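You operate a simulated robot arm through the tools that you are given. There is no shell and no other tool.

Carry out the task below with a simulated robot arm. There is one attempt and no reset: what you move stays moved.

## Task
Put the beige and black belts on free pegs and close the closet.
Fine: slide the rack in, shut the wood panel door and bolt it.

It is judged by the outcome, as a careful person would: the job done as asked, and still so three seconds after it is handed in. It fails if anything else is knocked over, pushed out of place, dropped, spilled or broken.

## Robot
A 6-joint arm with a two-finger gripper, fixed in place. Base frame: the origin is at the foot of the arm, x ahead of it, y to its left, z up; the work surface is at about z = 0.692. Lengths are in m, angles in degrees, forces in N, time in s.
Its first joint turns from -166.0 to 166.0 degrees. Payload 3.43 kg.
The tool frame sits at the grasp point between the pads (the TCP): z along the fingers, y along the line on which they close. The tips reach 0.02 m beyond it. The gripper opens to 0.19 m. The gripper's body begins 0.248 m behind the TCP.
Orientation is told as [roll, pitch, yaw] about the base's x, y, z axes, in that order, counted from this pose: with the fingers straight down and closing along the base's y, the tool's x points along the base's -x, its y along +y and its z along -z.

## Interface
- The arm moves only by the tool play_rows. Its argument "motion" is a list of rows, each an object of numbers (a shift or turn left out is 0, a gripper value left out holds the last): "x", "y", "z": the shift along the tool's x, y, z in m; "rx", "ry", "rz": the turn, a rotation vector about the tool's x, y, z in degrees. In form: [{"x": .., "y": .., "z": .., "rx": .., "ry": .., "rz": ..}, ...]. A call has 1 to 20 rows; each row shifts and turns the commanded pose from where the row before left it, along the tool's axes as they then stand. "fingers" is the closure, from 0 (fully open) to 1 (shut), set as the call begins (left out, the last holds). Rows are played at 5 a second. More than 0.05 m and 8.6 degrees between two rows, or a gripper value outside its range, and nothing of the call is played. A pose out of reach is approached as far as the arm can. The call stops where the force on the tool passes 70 N (or 10 N more than at its start, if that is more) or the arm is blocked; 0.2 s more then pass. Each finger travels about 0.153 m/s and halts on what it meets, pressing with about 21 N; the grip force reading is that of the motor and also rises with nothing between the fingers. The clock runs only during rows and for 0.2 s after the last one: add rows that do not move to give the fingers time. The reply holds the time, the measured pose of the TCP, the force on the tool along the base axes, the opening and the grip force, in the units named above and with some noise, with the torque about the TCP (base axes, N m) and any sound that the robot's microphone picked up.
- Cameras (640 x 400 px; columns grow to the right, rows downward): "scene" is fixed at [0.0514, -0.6498, 1.4003]; the picture's right is [0.51, -0.86, 0.00], its down [-0.67, -0.40, -0.62] and it looks along [0.54, 0.32, -0.78] (base axes); focal length 279 px, centre (320, 200). "wrist" rides on the gripper at [0.071, -0.008, -0.288] in the tool frame; the picture's right is [0.12, 0.99, 0.00], its down [-0.96, 0.11, -0.25] and it looks along [-0.25, 0.03, 0.97] (tool axes); focal length 261 px, centre (320, 200). There is no depth. A picture from a camera that has moved, and an enlarged one, comes with that camera's place and axes in the base frame and with its lens.
- capture(camera): a new picture of that camera. The clock stands still meanwhile.
- lift_body(by): slides the trunk up (or, below 0, down) by that many m; the arm rides with it, the base frame stays. It gives what a move gives, with no picture.
- enlarge(camera, box): a new picture of the part [left, top, right, bottom] of that camera's present view, enlarged. The clock stands still meanwhile.
- sign_off(): hands the job in; it is judged then, once.

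Places have to be worked out from the pictures, the camera data and where the tool is seen. Open the gripper and draw the arm clear of the work before you hand the job in, unless the task says otherwise.

The tools are called by a JSON object that holds its "fn" and its "kwargs". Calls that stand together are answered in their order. play_rows: Moves the arm, as the interface text tells. Its arguments: {"type":"object","properties":{"motion":{"type":"array","items":{"type":"object","properties":{"x":{"type":"number"},"y":{"type":"number"},"z":{"type":"number"},"rx":{"type":"number"},"ry":{"type":"number"},"rz":{"type":"number"}}}},"fingers":{"type":"number"}},"required":["motion"]} The other tools are called the same way: lift_body (by) slides the trunk up or down; capture (camera) takes a picture; enlarge (camera, box) takes an enlarged picture of a part of a camera's view; sign_off () hands the job in.

At the start:

```text
clock: 0.0
tool_pos: [0.7619, -0.3783, 0.9766]
orientation: [0.0, 0.0, 0.1]
contact_force: [0.9, -0.3, -0.4]
wrist_torque: [0.0, 0.01, 0.02]
finger_gap: 0.1901
grasp_force: 0.1
trunk travel left (down, up): [-0.2, 0.24]
```

scene: 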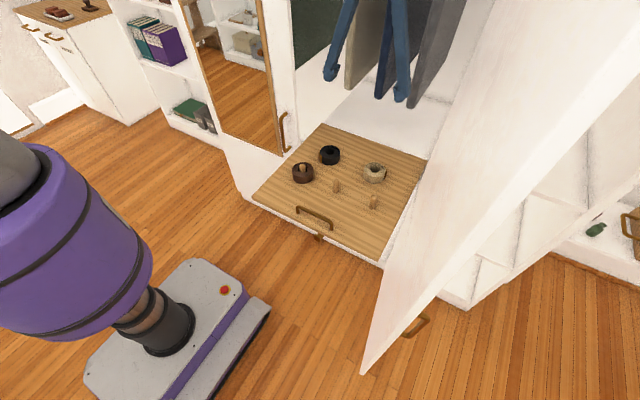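
wrist: 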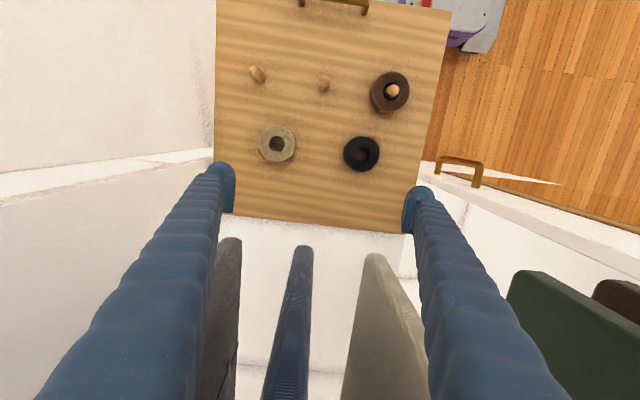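

I'll start by looking closely at the rack and the doors in both cameras.

{"fn": "enlarge", "kwargs": {"camera": "scene", "box": [230, 100, 450, 280]}}

{"fn": "enlarge", "kwargs": {"camera": "scene", "box": [340, 120, 640, 400]}}

{"fn": "enlarge", "kwargs": {"camera": "wrist", "box": [200, 0, 500, 240]}}

{"fn": "enlarge", "kwargs": {"camera": "scene", "box": [200, 0, 440, 160]}}

```text
2.22 times, centred on (340, 190) of scene
camera zoom: at [0.0514, -0.6498, 1.4003], right [0.51, -0.86, 0.0], down [-0.67, -0.4, -0.62], along [0.54, 0.32, -0.78], focal length 620 px, centre (276, 222)
```

zoom: 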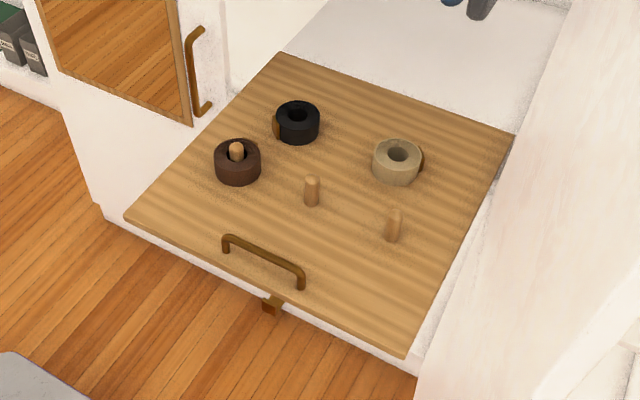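

```text
1.43 times, centred on (490, 260) of scene
camera zoom: at [0.0514, -0.6498, 1.4003], right [0.51, -0.86, 0.0], down [-0.67, -0.4, -0.62], along [0.54, 0.32, -0.78], focal length 399 px, centre (77, 114)
```

zoom: 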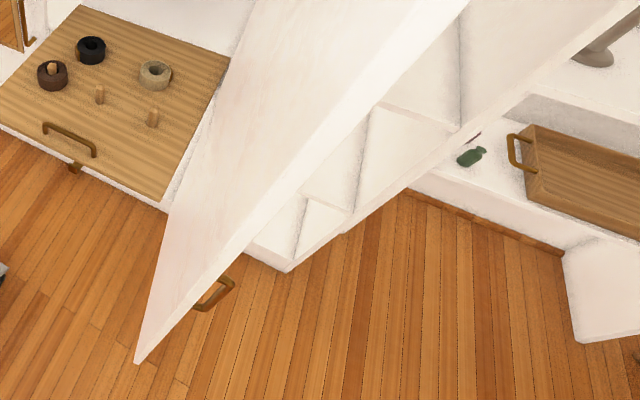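

```text
1.67 times, centred on (350, 120) of wrist
camera zoom: at [0.6929, -0.3848, 1.2644], right [-0.12, 0.99, 0.0], down [0.96, 0.12, 0.25], along [0.24, 0.03, -0.97], focal length 434 px, centre (270, 333)
```

zoom: 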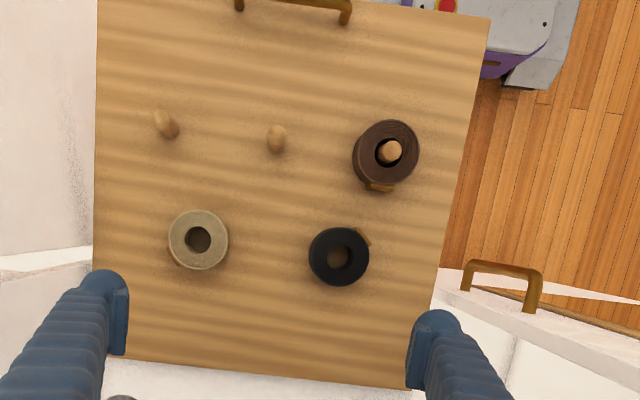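

```text
2.50 times, centred on (320, 80) of scene
camera zoom: at [0.0514, -0.6498, 1.4003], right [0.51, -0.86, 0.0], down [-0.67, -0.4, -0.62], along [0.54, 0.32, -0.78], focal length 698 px, centre (320, 500)
```

zoom: 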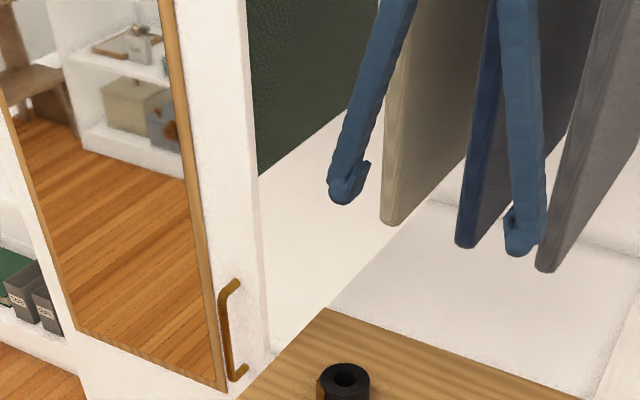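

The blue finger pads hang over the pulled-out board: two coils lie at about (0.723, -0.469) and (0.723, -0.294), and the free pegs stand at about (0.603, -0.515) and (0.604, -0.388). Before touching anything I draw back and tilt the wrist camera forward, to see the closet front, the open door and where a bolt might be.

{"fn": "play_rows", "kwargs": {"motion": [{"x": 0.05, "z": -0.015}, {"x": 0.05, "z": -0.015}, {"x": 0.05, "z": -0.015}, {"x": 0.05, "z": -0.015}, {"x": 0.05, "z": -0.015}, {"ry": -8}, {"ry": -8}, {"ry": -8}, {"ry": -8}, {"ry": -8}]}}

```text
refused: row 1 steps farther than a row can; nothing moved
```

The step's combined length passed the limit; I'll use shorter rows.

{"fn": "play_rows", "kwargs": {"motion": [{"x": 0.045, "z": -0.015}, {"x": 0.045, "z": -0.015}, {"x": 0.045, "z": -0.015}, {"x": 0.045, "z": -0.015}, {"x": 0.045, "z": -0.015}, {"x": 0.045, "z": -0.015}, {"ry": -8}, {"ry": -8}, {"ry": -8}, {"ry": -8}, {"ry": -8}]}}

{"fn": "capture", "kwargs": {"camera": "wrist"}}

{"fn": "capture", "kwargs": {"camera": "scene"}}

```text
clock: 2.4
tool_pos: [0.4914, -0.3784, 1.0676]
orientation: [0.3, -40.0, -0.3]
contact_force: [0.0, -0.1, 0.3]
wrist_torque: [-0.01, 0.0, 0.01]
finger_gap: 0.1898
grasp_force: 0.0
trunk travel left (down, up): [-0.2, 0.24]
```

```text
taken
camera wrist: at [0.2528, -0.3852, 1.2421], right [-0.09, 0.99, -0.07], down [0.58, 0.11, 0.81], along [0.81, 0.03, -0.58], focal length 261 px, centre (320, 200)
```

wrist: 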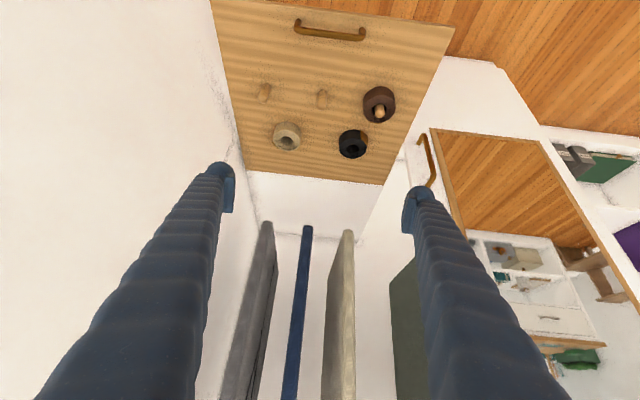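

```text
taken
```

scene: 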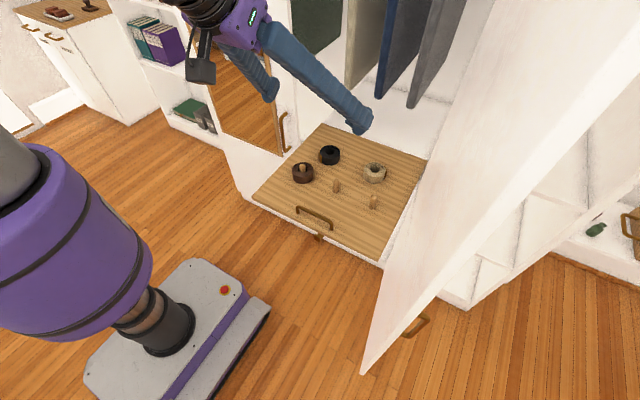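

The wrist view shows the closet interior with hanging garments, the mirror door closed on the left and the open door's white inner face on the right. I zoom on the door's lower edge, its handle and the brown piece under the board front.

{"fn": "enlarge", "kwargs": {"camera": "scene", "box": [350, 290, 450, 380]}}

{"fn": "enlarge", "kwargs": {"camera": "scene", "box": [270, 190, 400, 280]}}

{"fn": "enlarge", "kwargs": {"camera": "scene", "box": [370, 0, 530, 120]}}

{"fn": "enlarge", "kwargs": {"camera": "scene", "box": [370, 100, 530, 320]}}

{"fn": "enlarge", "kwargs": {"camera": "wrist", "box": [200, 0, 480, 200]}}

```text
4.44 times, centred on (400, 335) of scene
camera zoom: at [0.0514, -0.6498, 1.4003], right [0.51, -0.86, 0.0], down [-0.67, -0.4, -0.62], along [0.54, 0.32, -0.78], focal length 1241 px, centre (-36, -400)
```

zoom: 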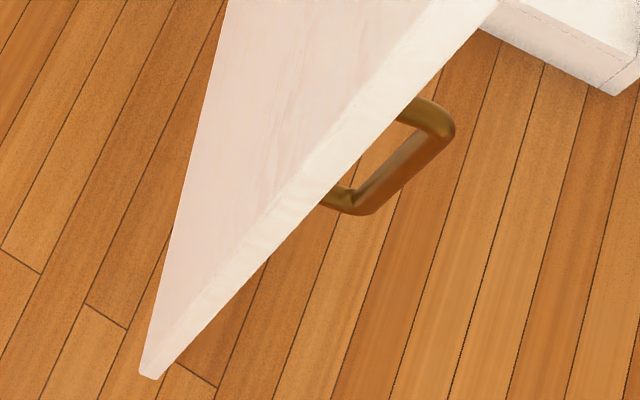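

```text
4.44 times, centred on (335, 235) of scene
camera zoom: at [0.0514, -0.6498, 1.4003], right [0.51, -0.86, 0.0], down [-0.67, -0.4, -0.62], along [0.54, 0.32, -0.78], focal length 1241 px, centre (253, 44)
```

zoom: 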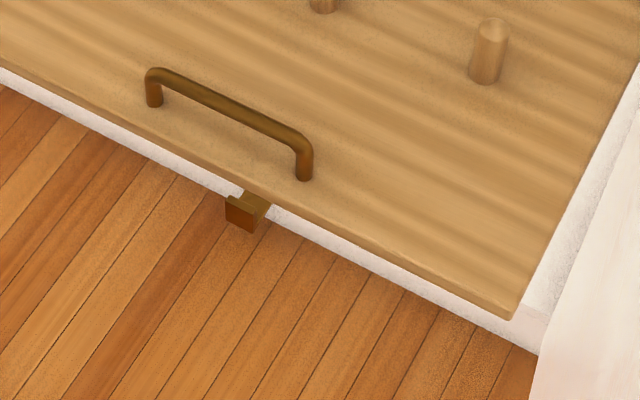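

```text
3.33 times, centred on (450, 60) of scene
camera zoom: at [0.0514, -0.6498, 1.4003], right [0.51, -0.86, 0.0], down [-0.67, -0.4, -0.62], along [0.54, 0.32, -0.78], focal length 931 px, centre (-113, 667)
```

zoom: 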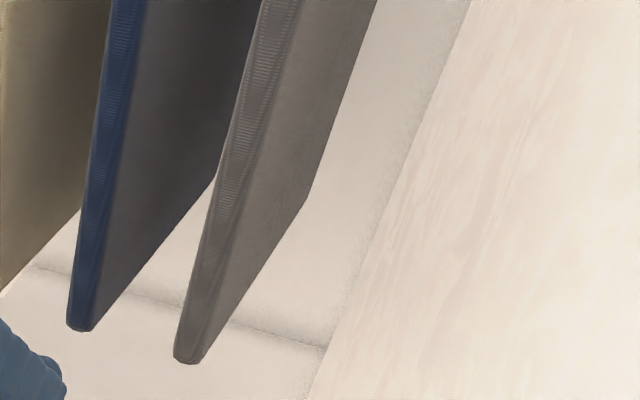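

```text
1.82 times, centred on (450, 210) of scene
camera zoom: at [0.0514, -0.6498, 1.4003], right [0.51, -0.86, 0.0], down [-0.67, -0.4, -0.62], along [0.54, 0.32, -0.78], focal length 508 px, centre (84, 182)
```

zoom: 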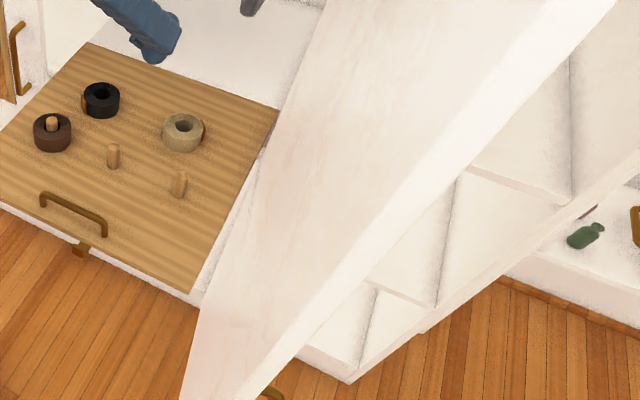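

```text
2.00 times, centred on (340, 100) of wrist
camera zoom: at [0.2528, -0.3852, 1.2421], right [-0.09, 0.99, -0.07], down [0.58, 0.11, 0.81], along [0.81, 0.03, -0.58], focal length 521 px, centre (280, 400)
```

zoom: 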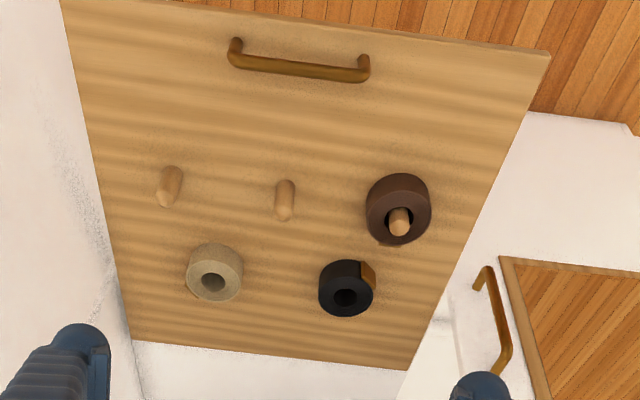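

The closet front sits at about x = 0.75; the board sticks out to x ≈ 0.44 with its handle near x = 0.46, and the open door is hinged near (0.75, -0.6) with its free edge near (0.29, -0.72). I handle the belts first: level the tool, turn it about -42° so the fingers avoid the buckles, and hover over the beige coil.

{"fn": "play_rows", "kwargs": {"fingers": 0.35, "motion": [{"ry": 8}, {"ry": 8}, {"ry": 8}, {"ry": 8}, {"ry": 8}, {"rz": 8.4}, {"rz": 8.4}, {"rz": 8.4}, {"rz": 8.4}, {"rz": 8.4}]}}

```text
clock: 4.6
tool_pos: [0.4933, -0.379, 1.0682]
orientation: [-0.1, 0.0, -42.0]
contact_force: [-0.8, 0.6, -0.6]
wrist_torque: [-0.01, 0.0, 0.01]
finger_gap: 0.1235
grasp_force: 0.1
trunk travel left (down, up): [-0.2, 0.24]
```

Orientation is as wanted and the gap is 0.12 m. Now I move to a hover over the beige coil, at about z 0.87.

{"fn": "play_rows", "kwargs": {"motion": [{"x": -0.033, "y": 0.01243, "z": 0.0283}, {"x": -0.033, "y": 0.01243, "z": 0.0283}, {"x": -0.033, "y": 0.01243, "z": 0.0283}, {"x": -0.033, "y": 0.01243, "z": 0.0283}, {"x": -0.033, "y": 0.01243, "z": 0.0283}, {"x": -0.033, "y": 0.01243, "z": 0.0283}, {"x": -0.033, "y": 0.01243, "z": 0.0283}]}}

{"fn": "capture", "kwargs": {"camera": "wrist"}}

{"fn": "capture", "kwargs": {"camera": "scene"}}

```text
clock: 6.2
tool_pos: [0.7232, -0.4683, 0.8694]
orientation: [0.0, 0.1, -41.9]
contact_force: [0.3, -0.6, 0.4]
wrist_torque: [-0.02, 0.02, -0.01]
finger_gap: 0.1234
grasp_force: 0.0
trunk travel left (down, up): [-0.2, 0.24]
```

```text
taken
camera wrist: at [0.6652, -0.4252, 1.1559], right [0.58, 0.82, 0.0], down [0.79, -0.56, 0.25], along [0.2, -0.14, -0.97], focal length 261 px, centre (320, 200)
```

wrist: 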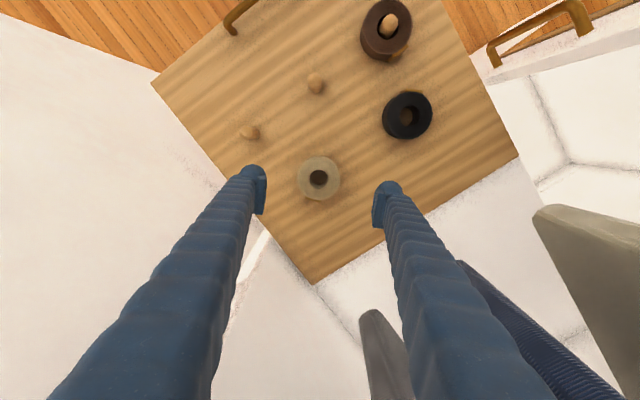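

```text
taken
```

scene: 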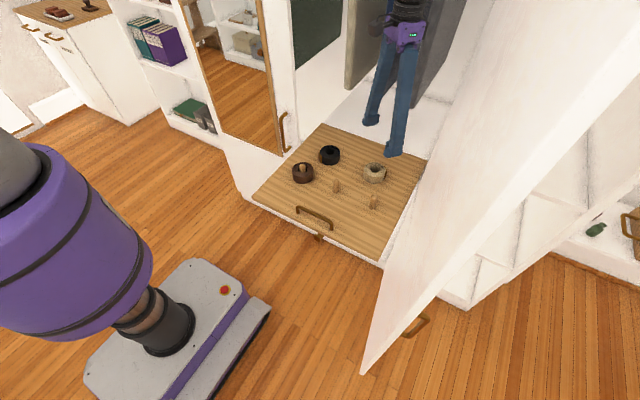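

{"fn": "enlarge", "kwargs": {"camera": "wrist", "box": [220, 40, 460, 220]}}

```text
2.22 times, centred on (340, 130) of wrist
camera zoom: at [0.6652, -0.4252, 1.1559], right [0.58, 0.82, 0.0], down [0.79, -0.56, 0.25], along [0.2, -0.14, -0.97], focal length 579 px, centre (276, 356)
```

zoom: 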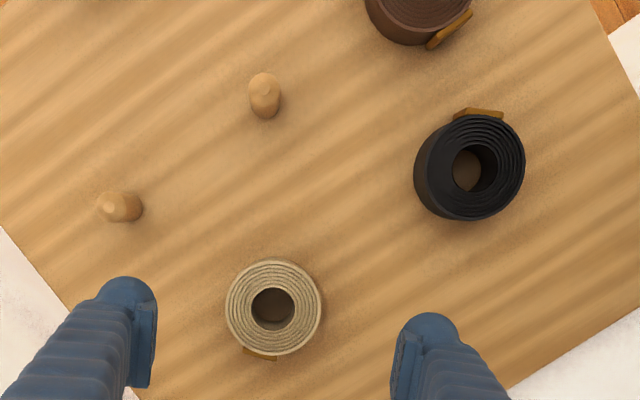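

The beige coil's centre works out at (0.724, -0.468) with about 36 mm radius, right between the fingers, and its buckle is clear of the closing line. Going down to z ≈ 0.717.

{"fn": "play_rows", "kwargs": {"motion": [{"z": 0.04}, {"z": 0.04}, {"z": 0.04}, {"z": 0.02}, {"z": 0.012}]}}

{"fn": "capture", "kwargs": {"camera": "scene"}}

{"fn": "capture", "kwargs": {"camera": "wrist"}}

```text
clock: 7.4
tool_pos: [0.7223, -0.4673, 0.7156]
orientation: [-0.1, 0.0, -41.9]
contact_force: [0.4, 0.5, 0.3]
wrist_torque: [0.01, -0.02, -0.01]
finger_gap: 0.1237
grasp_force: 0.0
trunk travel left (down, up): [-0.2, 0.24]
```

```text
taken
```

scene: 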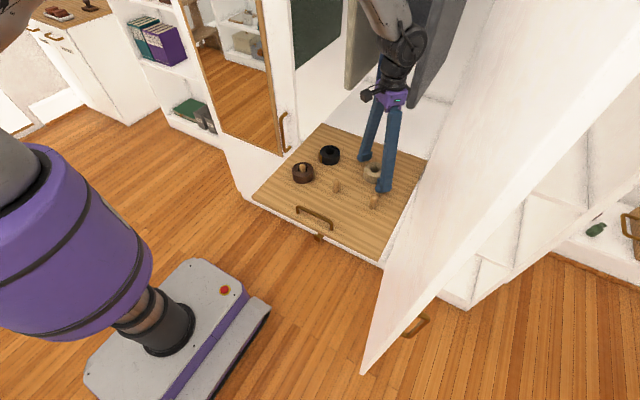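

```text
taken
camera wrist: at [0.6645, -0.4254, 1.0041], right [0.58, 0.82, 0.0], down [0.79, -0.56, 0.25], along [0.2, -0.14, -0.97], focal length 261 px, centre (320, 200)
```

wrist: 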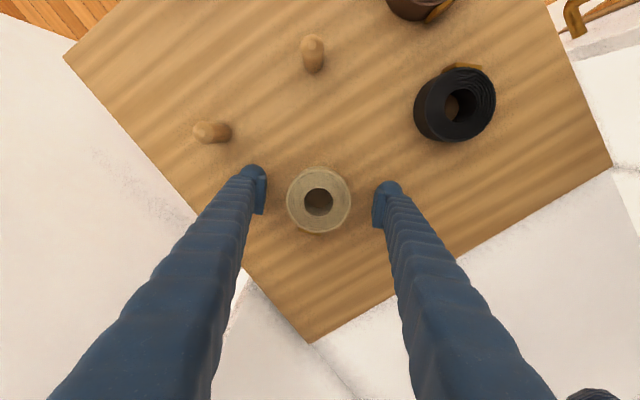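

The coil is centred between the pads. Closing on it.

{"fn": "play_rows", "kwargs": {"fingers": 1, "motion": [{}, {}, {}]}}

```text
clock: 8.2
tool_pos: [0.7214, -0.4684, 0.7158]
orientation: [0.0, 0.1, -41.8]
contact_force: [0.1, 0.0, 0.3]
wrist_torque: [0.0, -0.01, 0.02]
finger_gap: 0.0703
grasp_force: 21.1
trunk travel left (down, up): [-0.2, 0.24]
```

It holds a 70 mm coil at 21 N. Lifting 0.1 m, well above the peg tops.

{"fn": "play_rows", "kwargs": {"motion": [{"z": -0.02}, {"z": -0.04}, {"z": -0.04}]}}

{"fn": "capture", "kwargs": {"camera": "wrist"}}

```text
clock: 9.0
tool_pos: [0.7201, -0.4689, 0.8179]
orientation: [0.0, 0.0, -42.1]
contact_force: [-0.1, -0.2, -1.0]
wrist_torque: [0.01, -0.02, 0.04]
finger_gap: 0.0703
grasp_force: 21.2
trunk travel left (down, up): [-0.2, 0.24]
```

```text
taken
camera wrist: at [0.6639, -0.4261, 1.1052], right [0.58, 0.82, 0.0], down [0.79, -0.56, 0.25], along [0.2, -0.14, -0.97], focal length 261 px, centre (320, 200)
```

wrist: 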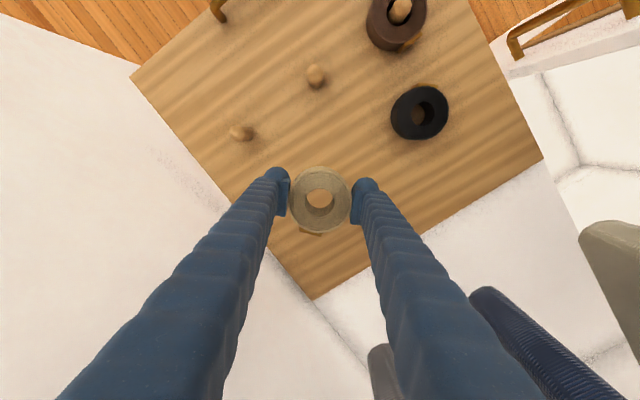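

The coil hangs centred on the tool axis. I draw it back over the peg row, turn to about -75° (so the gripper body stays clear of the door), and shift to the right-hand peg.

{"fn": "play_rows", "kwargs": {"motion": [{"x": 0.0295, "y": -0.0265}, {"x": 0.0295, "y": -0.0265}, {"x": 0.0295, "y": -0.0265}, {"rz": 8.25}, {"rz": 8.25}, {"rz": 8.25}, {"rz": 8.25}, {"x": -0.0236, "y": -0.0064}, {"x": -0.0236, "y": -0.0064}, {}]}}

{"fn": "enlarge", "kwargs": {"camera": "wrist", "box": [240, 120, 400, 240]}}

{"fn": "enlarge", "kwargs": {"camera": "scene", "box": [300, 100, 460, 240]}}

{"fn": "capture", "kwargs": {"camera": "wrist"}}

```text
clock: 11.2
tool_pos: [0.6011, -0.5182, 0.8176]
orientation: [0.1, 0.0, -75.1]
contact_force: [-0.6, 0.1, -3.1]
wrist_torque: [0.07, -0.04, -0.03]
finger_gap: 0.0701
grasp_force: 21.0
trunk travel left (down, up): [-0.2, 0.24]
```

```text
3.33 times, centred on (320, 180) of wrist
camera zoom: at [0.577, -0.4503, 1.1048], right [0.93, 0.37, 0.0], down [0.36, -0.9, 0.25], along [0.09, -0.23, -0.97], focal length 869 px, centre (320, 267)
```

zoom: 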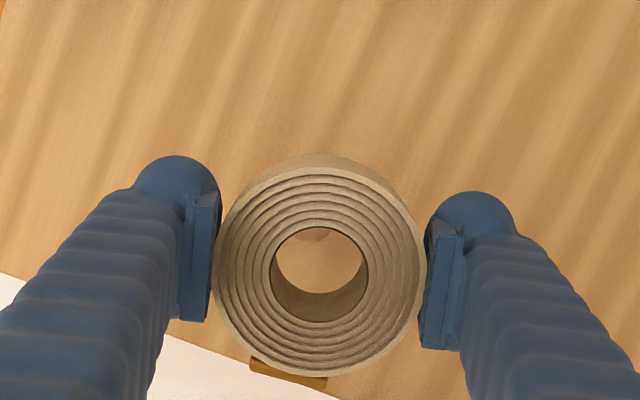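

```text
2.86 times, centred on (380, 170) of scene
camera zoom: at [0.0514, -0.6498, 1.4003], right [0.51, -0.86, 0.0], down [-0.67, -0.4, -0.62], along [0.54, 0.32, -0.78], focal length 798 px, centre (149, 286)
```

zoom: 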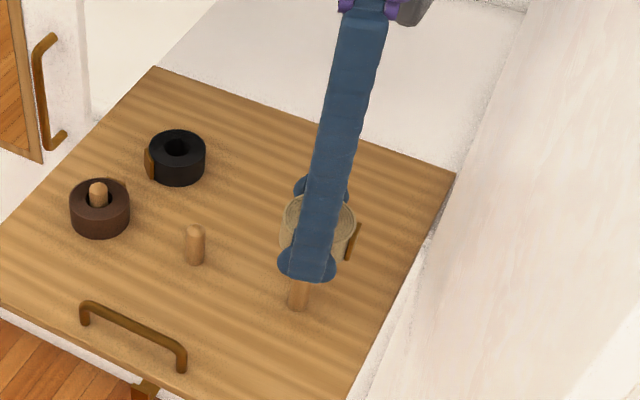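

```text
taken
camera wrist: at [0.577, -0.4503, 1.1048], right [0.93, 0.37, 0.0], down [0.36, -0.9, 0.25], along [0.09, -0.23, -0.97], focal length 261 px, centre (320, 200)
```

wrist: 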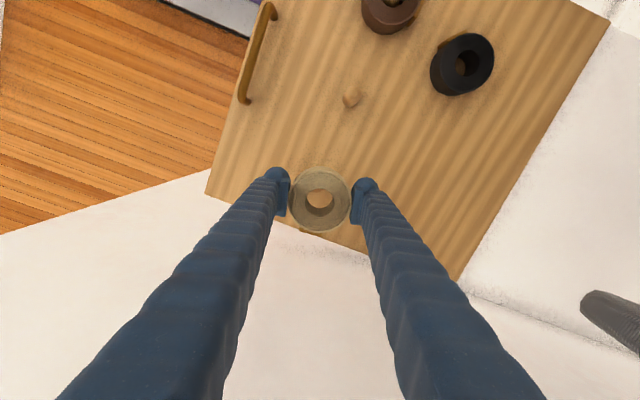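

Something of the peg's tip shows through the coil's hole; I zoom in to judge the alignment.

{"fn": "enlarge", "kwargs": {"camera": "wrist", "box": [300, 178, 340, 203]}}

{"fn": "enlarge", "kwargs": {"camera": "scene", "box": [350, 150, 400, 215]}}

```text
16.00 times, centred on (320, 190) of wrist
camera zoom: at [0.577, -0.4503, 1.1048], right [0.93, 0.37, 0.0], down [0.36, -0.9, 0.25], along [0.09, -0.23, -0.97], focal length 4170 px, centre (320, 352)
```

zoom: 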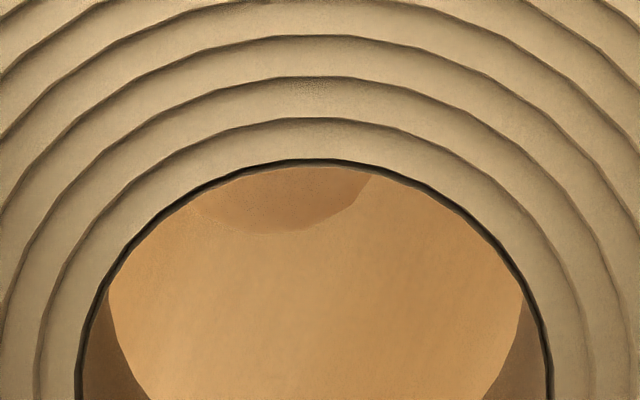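

```text
6.15 times, centred on (375, 182) of scene
camera zoom: at [0.0514, -0.6498, 1.4003], right [0.51, -0.86, 0.0], down [-0.67, -0.4, -0.62], along [0.54, 0.32, -0.78], focal length 1718 px, centre (-18, 308)
```

zoom: 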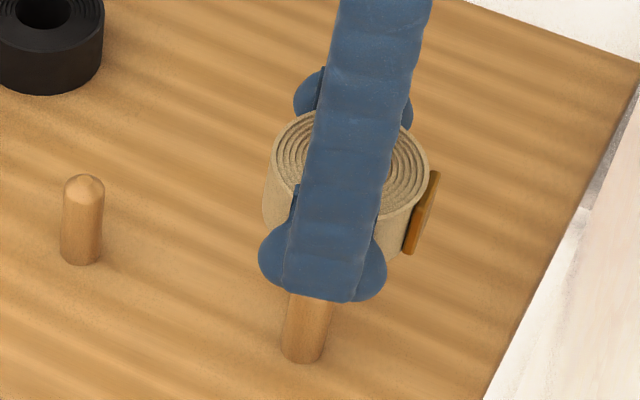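

Through the hole the peg tip appears up and to the left; comparing it with the coil's vertical axis, the peg is about 5 mm toward tool +x and 4 mm toward tool -y. I correct that and lower 2 cm, still above the peg.

{"fn": "play_rows", "kwargs": {"motion": [{"x": 0.0049, "y": -0.0041}, {"z": 0.02}, {}]}}

{"fn": "enlarge", "kwargs": {"camera": "wrist", "box": [300, 180, 340, 205]}}

{"fn": "enlarge", "kwargs": {"camera": "scene", "box": [350, 150, 400, 215]}}

```text
clock: 12.0
tool_pos: [0.5985, -0.5129, 0.7975]
orientation: [0.0, 0.0, -75.0]
contact_force: [0.1, -0.6, -0.7]
wrist_torque: [0.05, -0.01, 0.01]
finger_gap: 0.0701
grasp_force: 20.9
trunk travel left (down, up): [-0.2, 0.24]
```

```text
16.00 times, centred on (320, 192) of wrist
camera zoom: at [0.5727, -0.4464, 1.085], right [0.93, 0.37, 0.0], down [0.36, -0.9, 0.25], along [0.09, -0.23, -0.97], focal length 4170 px, centre (320, 320)
```

zoom: 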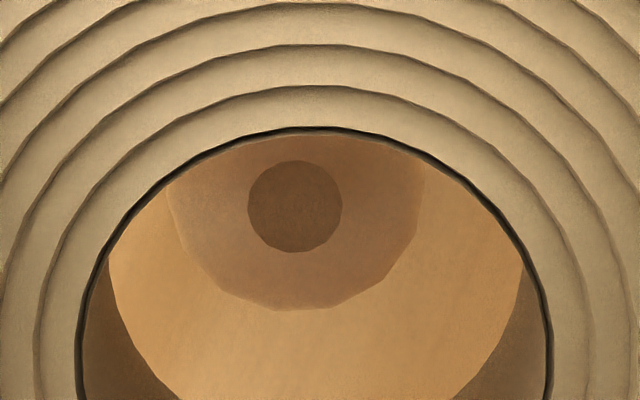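

```text
6.15 times, centred on (375, 182) of scene
camera zoom: at [0.0514, -0.6498, 1.4003], right [0.51, -0.86, 0.0], down [-0.67, -0.4, -0.62], along [0.54, 0.32, -0.78], focal length 1718 px, centre (-18, 308)
```

zoom: 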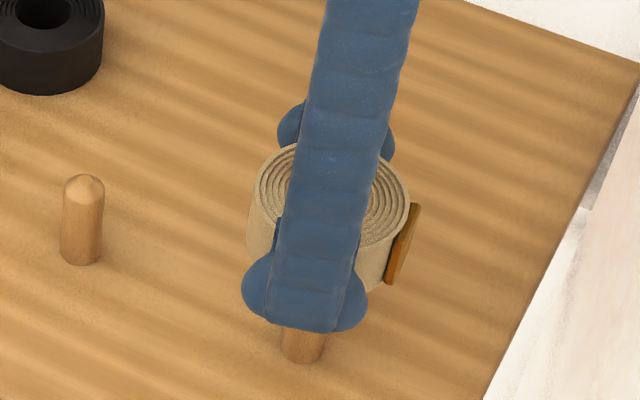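

The peg tip is now inside the hole, about 1.6 mm off to the left. A final small nudge, then lower it partway onto the peg.

{"fn": "play_rows", "kwargs": {"motion": [{"x": 0.0006, "y": -0.0016}, {"z": 0.015}, {"z": 0.015}]}}

{"fn": "enlarge", "kwargs": {"camera": "wrist", "box": [300, 180, 340, 205]}}

```text
clock: 12.8
tool_pos: [0.5964, -0.5133, 0.7672]
orientation: [-0.1, 0.0, -74.9]
contact_force: [0.1, 0.0, -0.7]
wrist_torque: [0.01, 0.03, 0.03]
finger_gap: 0.0701
grasp_force: 20.9
trunk travel left (down, up): [-0.2, 0.24]
```

```text
16.00 times, centred on (320, 192) of wrist
camera zoom: at [0.571, -0.4457, 1.0548], right [0.93, 0.37, 0.0], down [0.36, -0.9, 0.25], along [0.09, -0.23, -0.97], focal length 4170 px, centre (320, 320)
```

zoom: 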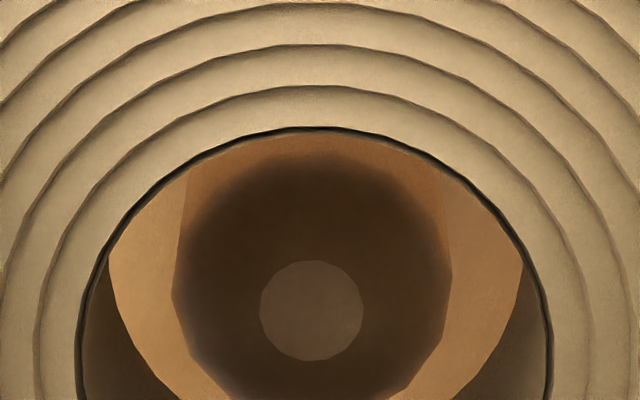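

The peg is inside the hole and centred, with no contact force. Lowering the rest of the way to just above the board.

{"fn": "play_rows", "kwargs": {"motion": [{"z": 0.016}, {"z": 0.016}, {"z": 0.01}, {"z": 0.006}, {"z": 0.002}]}}

```text
clock: 14.0
tool_pos: [0.5955, -0.5124, 0.7168]
orientation: [-0.1, 0.0, -75.0]
contact_force: [0.3, 0.3, -1.9]
wrist_torque: [0.02, 0.0, 0.03]
finger_gap: 0.07
grasp_force: 21.5
trunk travel left (down, up): [-0.2, 0.24]
```

The coil is practically on the board (z 0.7168, no load). Opening to 0.12 m and rising straight up.

{"fn": "play_rows", "kwargs": {"fingers": 0.38, "motion": [{}, {}, {}, {"z": -0.03}, {"z": -0.04}, {"z": -0.04}, {"z": -0.04}]}}

{"fn": "capture", "kwargs": {"camera": "wrist"}}

{"fn": "enlarge", "kwargs": {"camera": "scene", "box": [230, 100, 450, 280]}}

```text
clock: 15.6
tool_pos: [0.5977, -0.5138, 0.8678]
orientation: [0.1, 0.0, -74.9]
contact_force: [-0.6, -0.5, 0.3]
wrist_torque: [-0.03, -0.04, 0.0]
finger_gap: 0.1179
grasp_force: 0.0
trunk travel left (down, up): [-0.2, 0.24]
```

```text
taken
camera wrist: at [0.5712, -0.4456, 1.156], right [0.93, 0.37, 0.0], down [0.36, -0.9, 0.25], along [0.09, -0.23, -0.97], focal length 261 px, centre (320, 200)
```

wrist: 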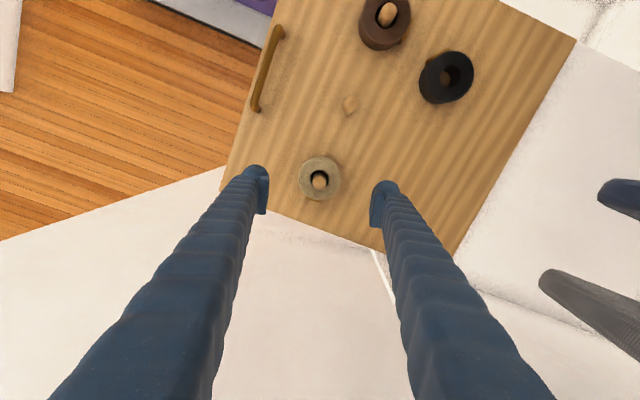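

```text
2.22 times, centred on (340, 190) of scene
camera zoom: at [0.0514, -0.6498, 1.4003], right [0.51, -0.86, 0.0], down [-0.67, -0.4, -0.62], along [0.54, 0.32, -0.78], focal length 620 px, centre (276, 222)
```

zoom: 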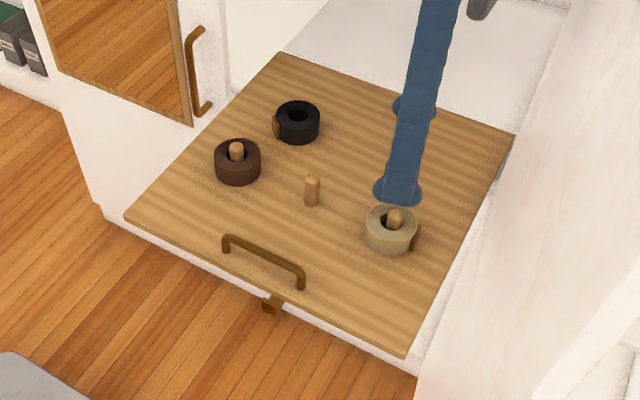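

The beige coil sits on its peg. Now over to the black coil, turning the tool back to -42° on the way.

{"fn": "play_rows", "kwargs": {"motion": [{"x": 0.0423, "y": 0.01134}, {"x": 0.0423, "y": 0.01134}, {"x": 0.0423, "y": 0.01134}, {"x": 0.0423, "y": 0.01134}, {"x": 0.0423, "y": 0.01134}, {"rz": -8.25}, {"rz": -8.25}, {"rz": -8.25}, {"rz": -8.25}, {"x": -0.0311, "y": 0.028}, {"x": -0.0311, "y": 0.028}, {"x": -0.0311, "y": 0.028}, {}]}}

{"fn": "enlarge", "kwargs": {"camera": "wrist", "box": [220, 100, 420, 240]}}

{"fn": "capture", "kwargs": {"camera": "wrist"}}

```text
clock: 18.4
tool_pos: [0.7225, -0.2934, 0.866]
orientation: [0.0, 0.0, -41.9]
contact_force: [-0.5, 0.1, 0.1]
wrist_torque: [0.0, 0.05, -0.05]
finger_gap: 0.1174
grasp_force: 0.0
trunk travel left (down, up): [-0.2, 0.24]
```

```text
2.86 times, centred on (320, 170) of wrist
camera zoom: at [0.6645, -0.2519, 1.1547], right [0.58, 0.82, 0.0], down [0.79, -0.56, 0.25], along [0.2, -0.14, -0.97], focal length 745 px, centre (320, 286)
```

zoom: 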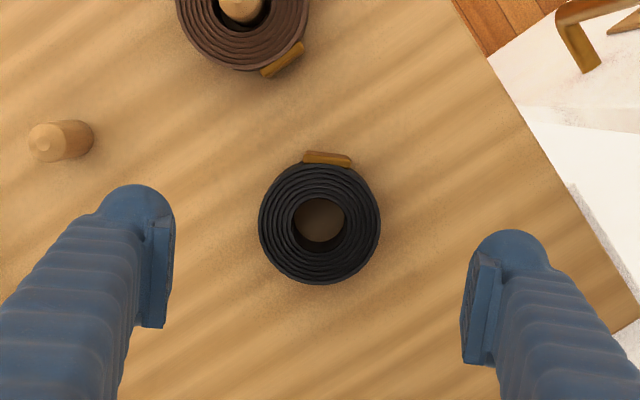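

```text
taken
camera wrist: at [0.6645, -0.2519, 1.1547], right [0.58, 0.82, 0.0], down [0.79, -0.56, 0.25], along [0.2, -0.14, -0.97], focal length 261 px, centre (320, 200)
```

wrist: 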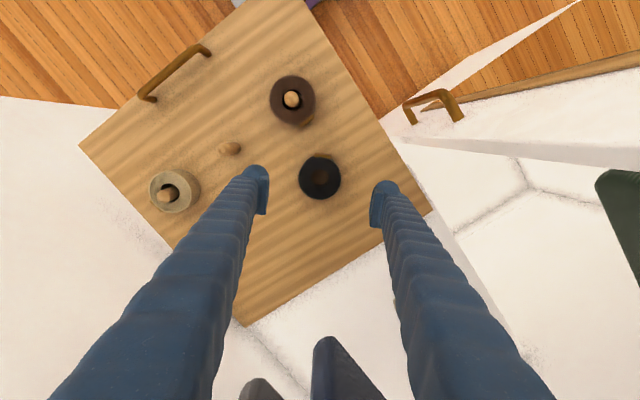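

The black coil is centred exactly as the beige one was. Descending and closing on it.

{"fn": "play_rows", "kwargs": {"motion": [{"z": 0.04}, {"z": 0.04}, {"z": 0.04}, {"z": 0.02}, {"z": 0.01}, {}]}}

{"fn": "play_rows", "kwargs": {"fingers": 1, "motion": [{}, {}, {}]}}

```text
clock: 19.8
tool_pos: [0.7213, -0.2941, 0.7162]
orientation: [-0.1, -0.1, -41.9]
contact_force: [0.4, -0.3, 0.0]
wrist_torque: [0.04, 0.03, -0.04]
finger_gap: 0.118
grasp_force: 0.0
trunk travel left (down, up): [-0.2, 0.24]
```

```text
clock: 20.6
tool_pos: [0.7208, -0.2935, 0.7163]
orientation: [0.0, 0.0, -41.9]
contact_force: [0.1, -0.5, 0.2]
wrist_torque: [-0.01, -0.04, -0.01]
finger_gap: 0.0712
grasp_force: 21.2
trunk travel left (down, up): [-0.2, 0.24]
```

Holding the black coil (71 mm, 21 N). Lifting and carrying it to above the middle peg, near (0.5965, -0.3855).

{"fn": "play_rows", "kwargs": {"motion": [{"z": -0.02}, {"z": -0.04}, {"z": -0.04}, {"x": 0.00775, "y": -0.0379}, {"x": 0.00775, "y": -0.0379}, {"x": 0.00775, "y": -0.0379}, {"x": 0.00775, "y": -0.0379}, {"z": 0.019}, {}]}}

{"fn": "enlarge", "kwargs": {"camera": "wrist", "box": [300, 180, 340, 205]}}

{"fn": "enlarge", "kwargs": {"camera": "wrist", "box": [240, 120, 400, 240]}}

```text
clock: 22.6
tool_pos: [0.5968, -0.387, 0.7973]
orientation: [0.1, 0.0, -41.9]
contact_force: [0.5, -0.2, -2.3]
wrist_torque: [0.03, 0.09, 0.0]
finger_gap: 0.0713
grasp_force: 21.0
trunk travel left (down, up): [-0.2, 0.24]
```

```text
16.00 times, centred on (320, 192) of wrist
camera zoom: at [0.5396, -0.3437, 1.0858], right [0.58, 0.82, 0.0], down [0.79, -0.56, 0.25], along [0.2, -0.14, -0.97], focal length 4170 px, centre (320, 320)
```

zoom: 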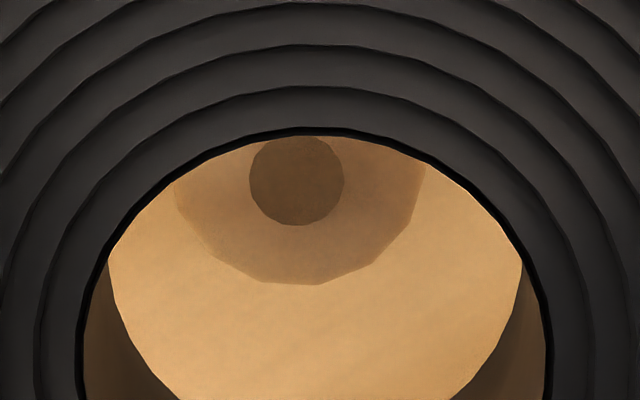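

```text
3.33 times, centred on (320, 180) of wrist
camera zoom: at [0.5396, -0.3437, 1.0858], right [0.58, 0.82, 0.0], down [0.79, -0.56, 0.25], along [0.2, -0.14, -0.97], focal length 869 px, centre (320, 267)
```

zoom: 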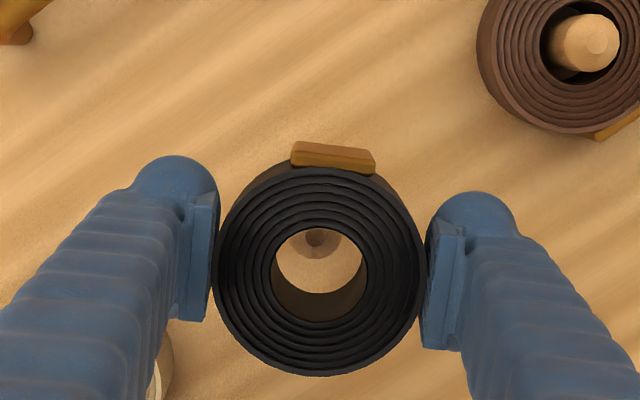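

The peg tip shows 1.5 mm left and about 2.9 mm up of where it should be. Correcting and lowering 3 cm.

{"fn": "play_rows", "kwargs": {"motion": [{"x": 0.0029, "y": -0.0015}, {}, {"z": 0.015}, {"z": 0.015}]}}

{"fn": "enlarge", "kwargs": {"camera": "wrist", "box": [300, 180, 340, 205]}}

```text
clock: 23.6
tool_pos: [0.5938, -0.3855, 0.7683]
orientation: [0.0, -0.1, -42.0]
contact_force: [0.2, -0.6, -1.0]
wrist_torque: [0.0, -0.01, -0.01]
finger_gap: 0.0715
grasp_force: 20.9
trunk travel left (down, up): [-0.2, 0.24]
```

```text
16.00 times, centred on (320, 192) of wrist
camera zoom: at [0.5365, -0.3426, 1.0559], right [0.58, 0.82, 0.0], down [0.79, -0.56, 0.25], along [0.2, -0.14, -0.97], focal length 4170 px, centre (320, 320)
```

zoom: 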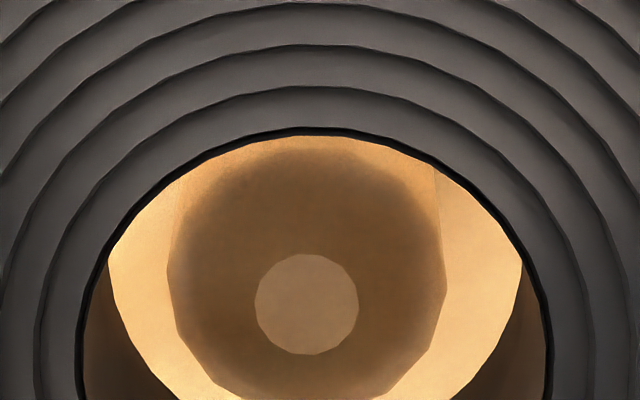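

Centred within a millimetre, no contact. Lowering to the board, releasing and rising.

{"fn": "play_rows", "kwargs": {"motion": [{"x": 0.0005, "y": -0.0006}, {"z": 0.016}, {"z": 0.016}, {"z": 0.01}, {"z": 0.006}, {"z": 0.003}]}}

{"fn": "play_rows", "kwargs": {"fingers": 0.38, "motion": [{}, {}, {}, {"z": -0.03}, {"z": -0.04}, {"z": -0.04}, {"z": -0.04}]}}

{"fn": "capture", "kwargs": {"camera": "wrist"}}

{"fn": "enlarge", "kwargs": {"camera": "scene", "box": [230, 100, 450, 280]}}

```text
clock: 25.0
tool_pos: [0.5935, -0.3866, 0.717]
orientation: [0.0, 0.2, -42.0]
contact_force: [0.2, 0.6, -1.2]
wrist_torque: [0.0, 0.04, 0.01]
finger_gap: 0.0715
grasp_force: 21.1
trunk travel left (down, up): [-0.2, 0.24]
```

```text
clock: 26.6
tool_pos: [0.5919, -0.386, 0.8684]
orientation: [0.0, 0.1, -41.9]
contact_force: [-1.0, 0.0, 0.8]
wrist_torque: [0.0, -0.06, 0.0]
finger_gap: 0.118
grasp_force: 0.0
trunk travel left (down, up): [-0.2, 0.24]
```

```text
taken
camera wrist: at [0.5349, -0.343, 1.1562], right [0.58, 0.82, 0.0], down [0.79, -0.56, 0.25], along [0.2, -0.14, -0.97], focal length 261 px, centre (320, 200)
```

wrist: 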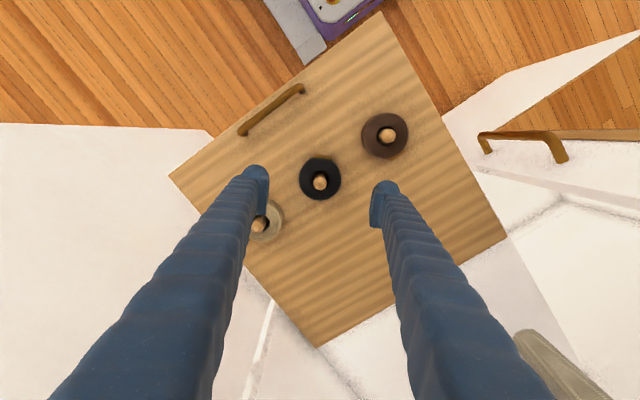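

```text
2.22 times, centred on (340, 190) of scene
camera zoom: at [0.0514, -0.6498, 1.4003], right [0.51, -0.86, 0.0], down [-0.67, -0.4, -0.62], along [0.54, 0.32, -0.78], focal length 620 px, centre (276, 222)
```

zoom: 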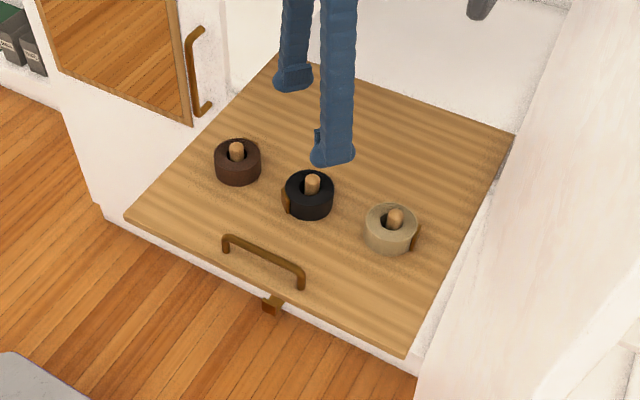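

All three belts are on pegs. Next I look more frontally at the piece under the board's front edge: turn the tool straight, draw back and pitch forward.

{"fn": "play_rows", "kwargs": {"motion": [{"rz": -8.4}, {"rz": -8.4}, {"rz": -8.4}, {"rz": -8.4}, {"rz": -8.4}, {"x": 0.04, "z": -0.01}, {"x": 0.04, "z": -0.01}, {"x": 0.04, "z": -0.01}, {"ry": -8}, {"ry": -8}, {"ry": -8}, {"ry": -8}, {"ry": -8}, {"ry": -8}, {"ry": -8}]}}

{"fn": "capture", "kwargs": {"camera": "wrist"}}

{"fn": "capture", "kwargs": {"camera": "scene"}}

```text
clock: 29.8
tool_pos: [0.4878, -0.4214, 0.9449]
orientation: [4.7, -50.5, -2.6]
contact_force: [-0.8, -0.1, -0.6]
wrist_torque: [0.03, -0.01, 0.0]
finger_gap: 0.1175
grasp_force: 0.0
out of reach, approached as far as the arm can: row 11, 14, 15
trunk travel left (down, up): [-0.2, 0.24]
```

```text
taken
camera wrist: at [0.2215, -0.4388, 1.0724], right [-0.1, 0.99, -0.04], down [0.42, 0.08, 0.91], along [0.9, 0.07, -0.42], focal length 261 px, centre (320, 200)
```

wrist: 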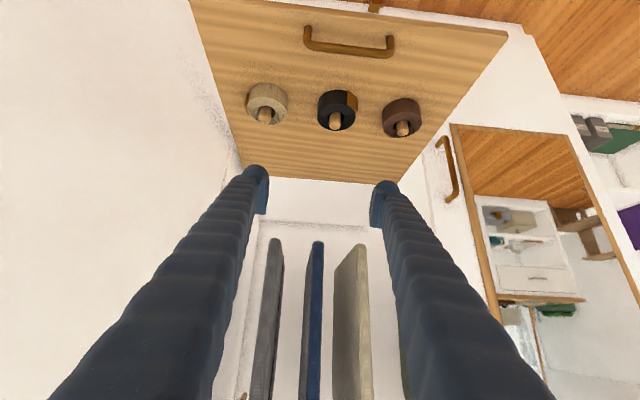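

```text
taken
```

scene: 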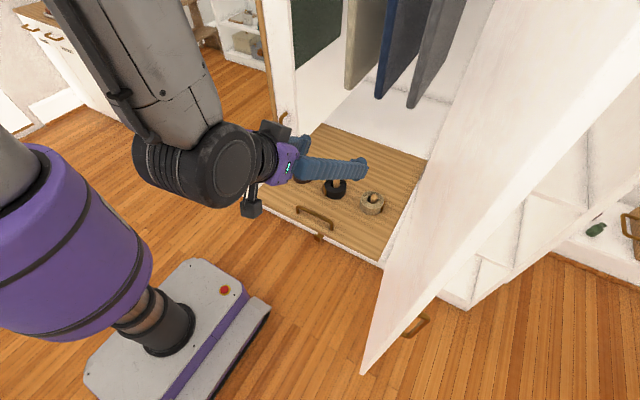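

The knob-like brown piece triangulates not to the rack but to the closet's lower front, roughly (0.73, -0.24, 0.08). I zoom there and on the door's bottom/hinge corner to understand what is what.

{"fn": "enlarge", "kwargs": {"camera": "scene", "box": [300, 222, 340, 247]}}

{"fn": "enlarge", "kwargs": {"camera": "scene", "box": [360, 230, 424, 270]}}

{"fn": "enlarge", "kwargs": {"camera": "scene", "box": [360, 265, 424, 305]}}

{"fn": "enlarge", "kwargs": {"camera": "wrist", "box": [340, 0, 580, 150]}}

```text
16.00 times, centred on (320, 234) of scene
camera zoom: at [0.0514, -0.6498, 1.4003], right [0.51, -0.86, 0.0], down [-0.67, -0.4, -0.62], along [0.54, 0.32, -0.78], focal length 4467 px, centre (320, -352)
```

zoom: 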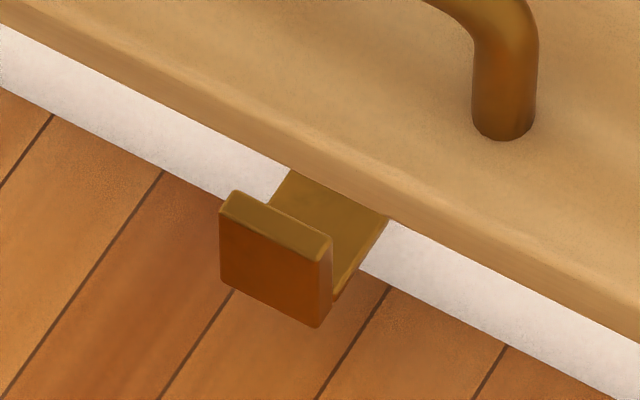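

```text
10.00 times, centred on (392, 250) of scene
camera zoom: at [0.0514, -0.6498, 1.4003], right [0.51, -0.86, 0.0], down [-0.67, -0.4, -0.62], along [0.54, 0.32, -0.78], focal length 2792 px, centre (-400, -300)
```

zoom: 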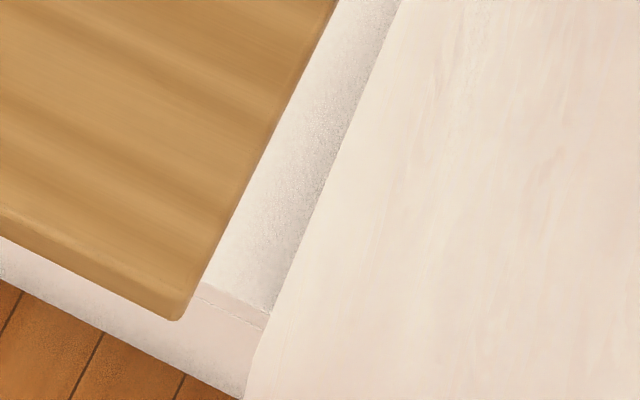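

```text
10.00 times, centred on (392, 285) of scene
camera zoom: at [0.0514, -0.6498, 1.4003], right [0.51, -0.86, 0.0], down [-0.67, -0.4, -0.62], along [0.54, 0.32, -0.78], focal length 2792 px, centre (-400, -650)
```

zoom: 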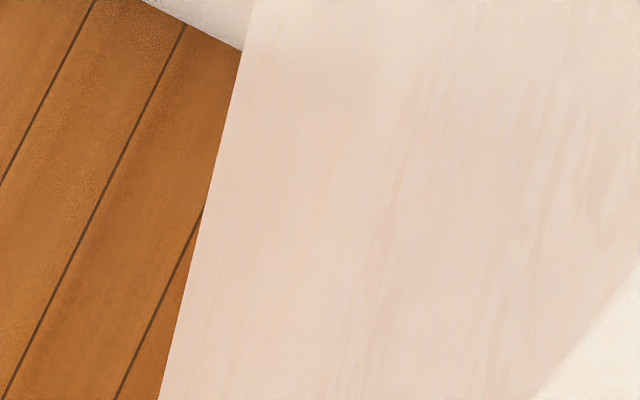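

```text
2.67 times, centred on (460, 75) of wrist
camera zoom: at [0.2215, -0.4388, 1.0724], right [-0.1, 0.99, -0.04], down [0.42, 0.08, 0.91], along [0.9, 0.07, -0.42], focal length 695 px, centre (-53, 533)
```

zoom: 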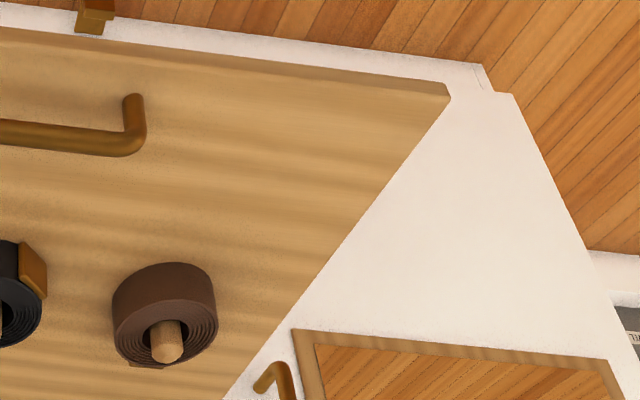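

The brown piece is a small bracket low on the closet's base, perhaps the bolt's keeper; the closet is full height and the board is a pull-out shelf inside it. I level the tool again and check where it really is before sliding the rack in.

{"fn": "play_rows", "kwargs": {"fingers": 1, "motion": [{"ry": 8}, {"ry": 8}, {"ry": 8}, {"ry": 8}, {"ry": 8}, {"ry": 8}, {"ry": 8}, {}]}}

```text
clock: 31.6
tool_pos: [0.4877, -0.4193, 0.9451]
orientation: [1.4, 4.6, 0.6]
contact_force: [-0.4, 0.6, -0.1]
wrist_torque: [-0.02, 0.02, 0.0]
finger_gap: 0.0
grasp_force: 20.9
trunk travel left (down, up): [-0.2, 0.24]
```

{"fn": "play_rows", "kwargs": {"motion": [{"ry": -4.6, "rx": 1.4, "rz": 0.6}, {"x": 0.0207, "y": 0.008, "z": 0.0363}, {"x": 0.0207, "y": 0.008, "z": 0.0363}, {"x": 0.0207, "y": 0.008, "z": 0.0363}, {"x": 0.0207, "y": 0.008, "z": 0.0363}, {}]}}

{"fn": "capture", "kwargs": {"camera": "wrist"}}

{"fn": "enlarge", "kwargs": {"camera": "scene", "box": [230, 140, 410, 280]}}

```text
clock: 33.0
tool_pos: [0.4061, -0.3881, 0.7991]
orientation: [-0.1, -0.2, 0.0]
contact_force: [-0.2, -0.3, 0.0]
wrist_torque: [0.08, -0.02, 0.0]
finger_gap: 0.0
grasp_force: 21.6
trunk travel left (down, up): [-0.2, 0.24]
```

```text
taken
camera wrist: at [0.3353, -0.395, 1.0862], right [-0.12, 0.99, 0.0], down [0.96, 0.11, 0.25], along [0.25, 0.03, -0.97], focal length 261 px, centre (320, 200)
```

wrist: 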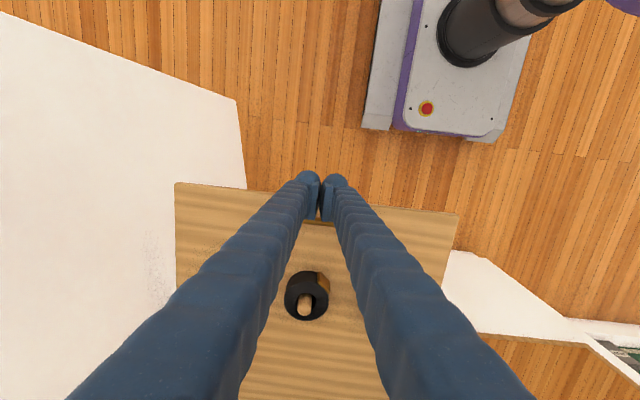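

```text
2.86 times, centred on (320, 210) of scene
camera zoom: at [0.0514, -0.6498, 1.4003], right [0.51, -0.86, 0.0], down [-0.67, -0.4, -0.62], along [0.54, 0.32, -0.78], focal length 798 px, centre (320, 171)
```

zoom: 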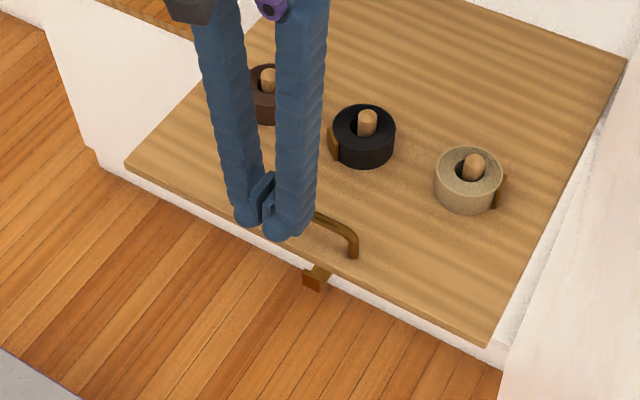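

The closed fingers are just ahead of the board, with the handle bar at x ≈ 0.46. I lower them beside the handle and begin pushing it inward.

{"fn": "play_rows", "kwargs": {"motion": [{"z": 0.035}, {"z": 0.035}, {"z": 0.004}, {"x": -0.015}, {"x": -0.015}, {"x": -0.015}, {"x": -0.015}, {}]}}

{"fn": "enlarge", "kwargs": {"camera": "scene", "box": [230, 100, 450, 280]}}

```text
clock: 34.8
tool_pos: [0.4656, -0.387, 0.7251]
orientation: [0.0, -0.1, 0.0]
contact_force: [-0.2, -0.5, -0.8]
wrist_torque: [-0.03, 0.01, -0.02]
finger_gap: 0.0
grasp_force: 20.2
trunk travel left (down, up): [-0.2, 0.24]
```

```text
2.22 times, centred on (340, 190) of scene
camera zoom: at [0.0514, -0.6498, 1.4003], right [0.51, -0.86, 0.0], down [-0.67, -0.4, -0.62], along [0.54, 0.32, -0.78], focal length 620 px, centre (276, 222)
```

zoom: 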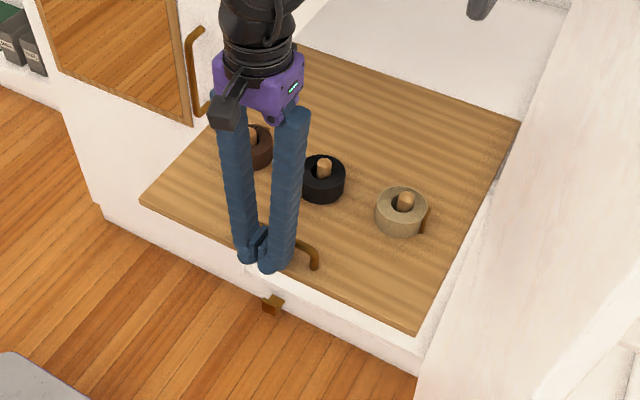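

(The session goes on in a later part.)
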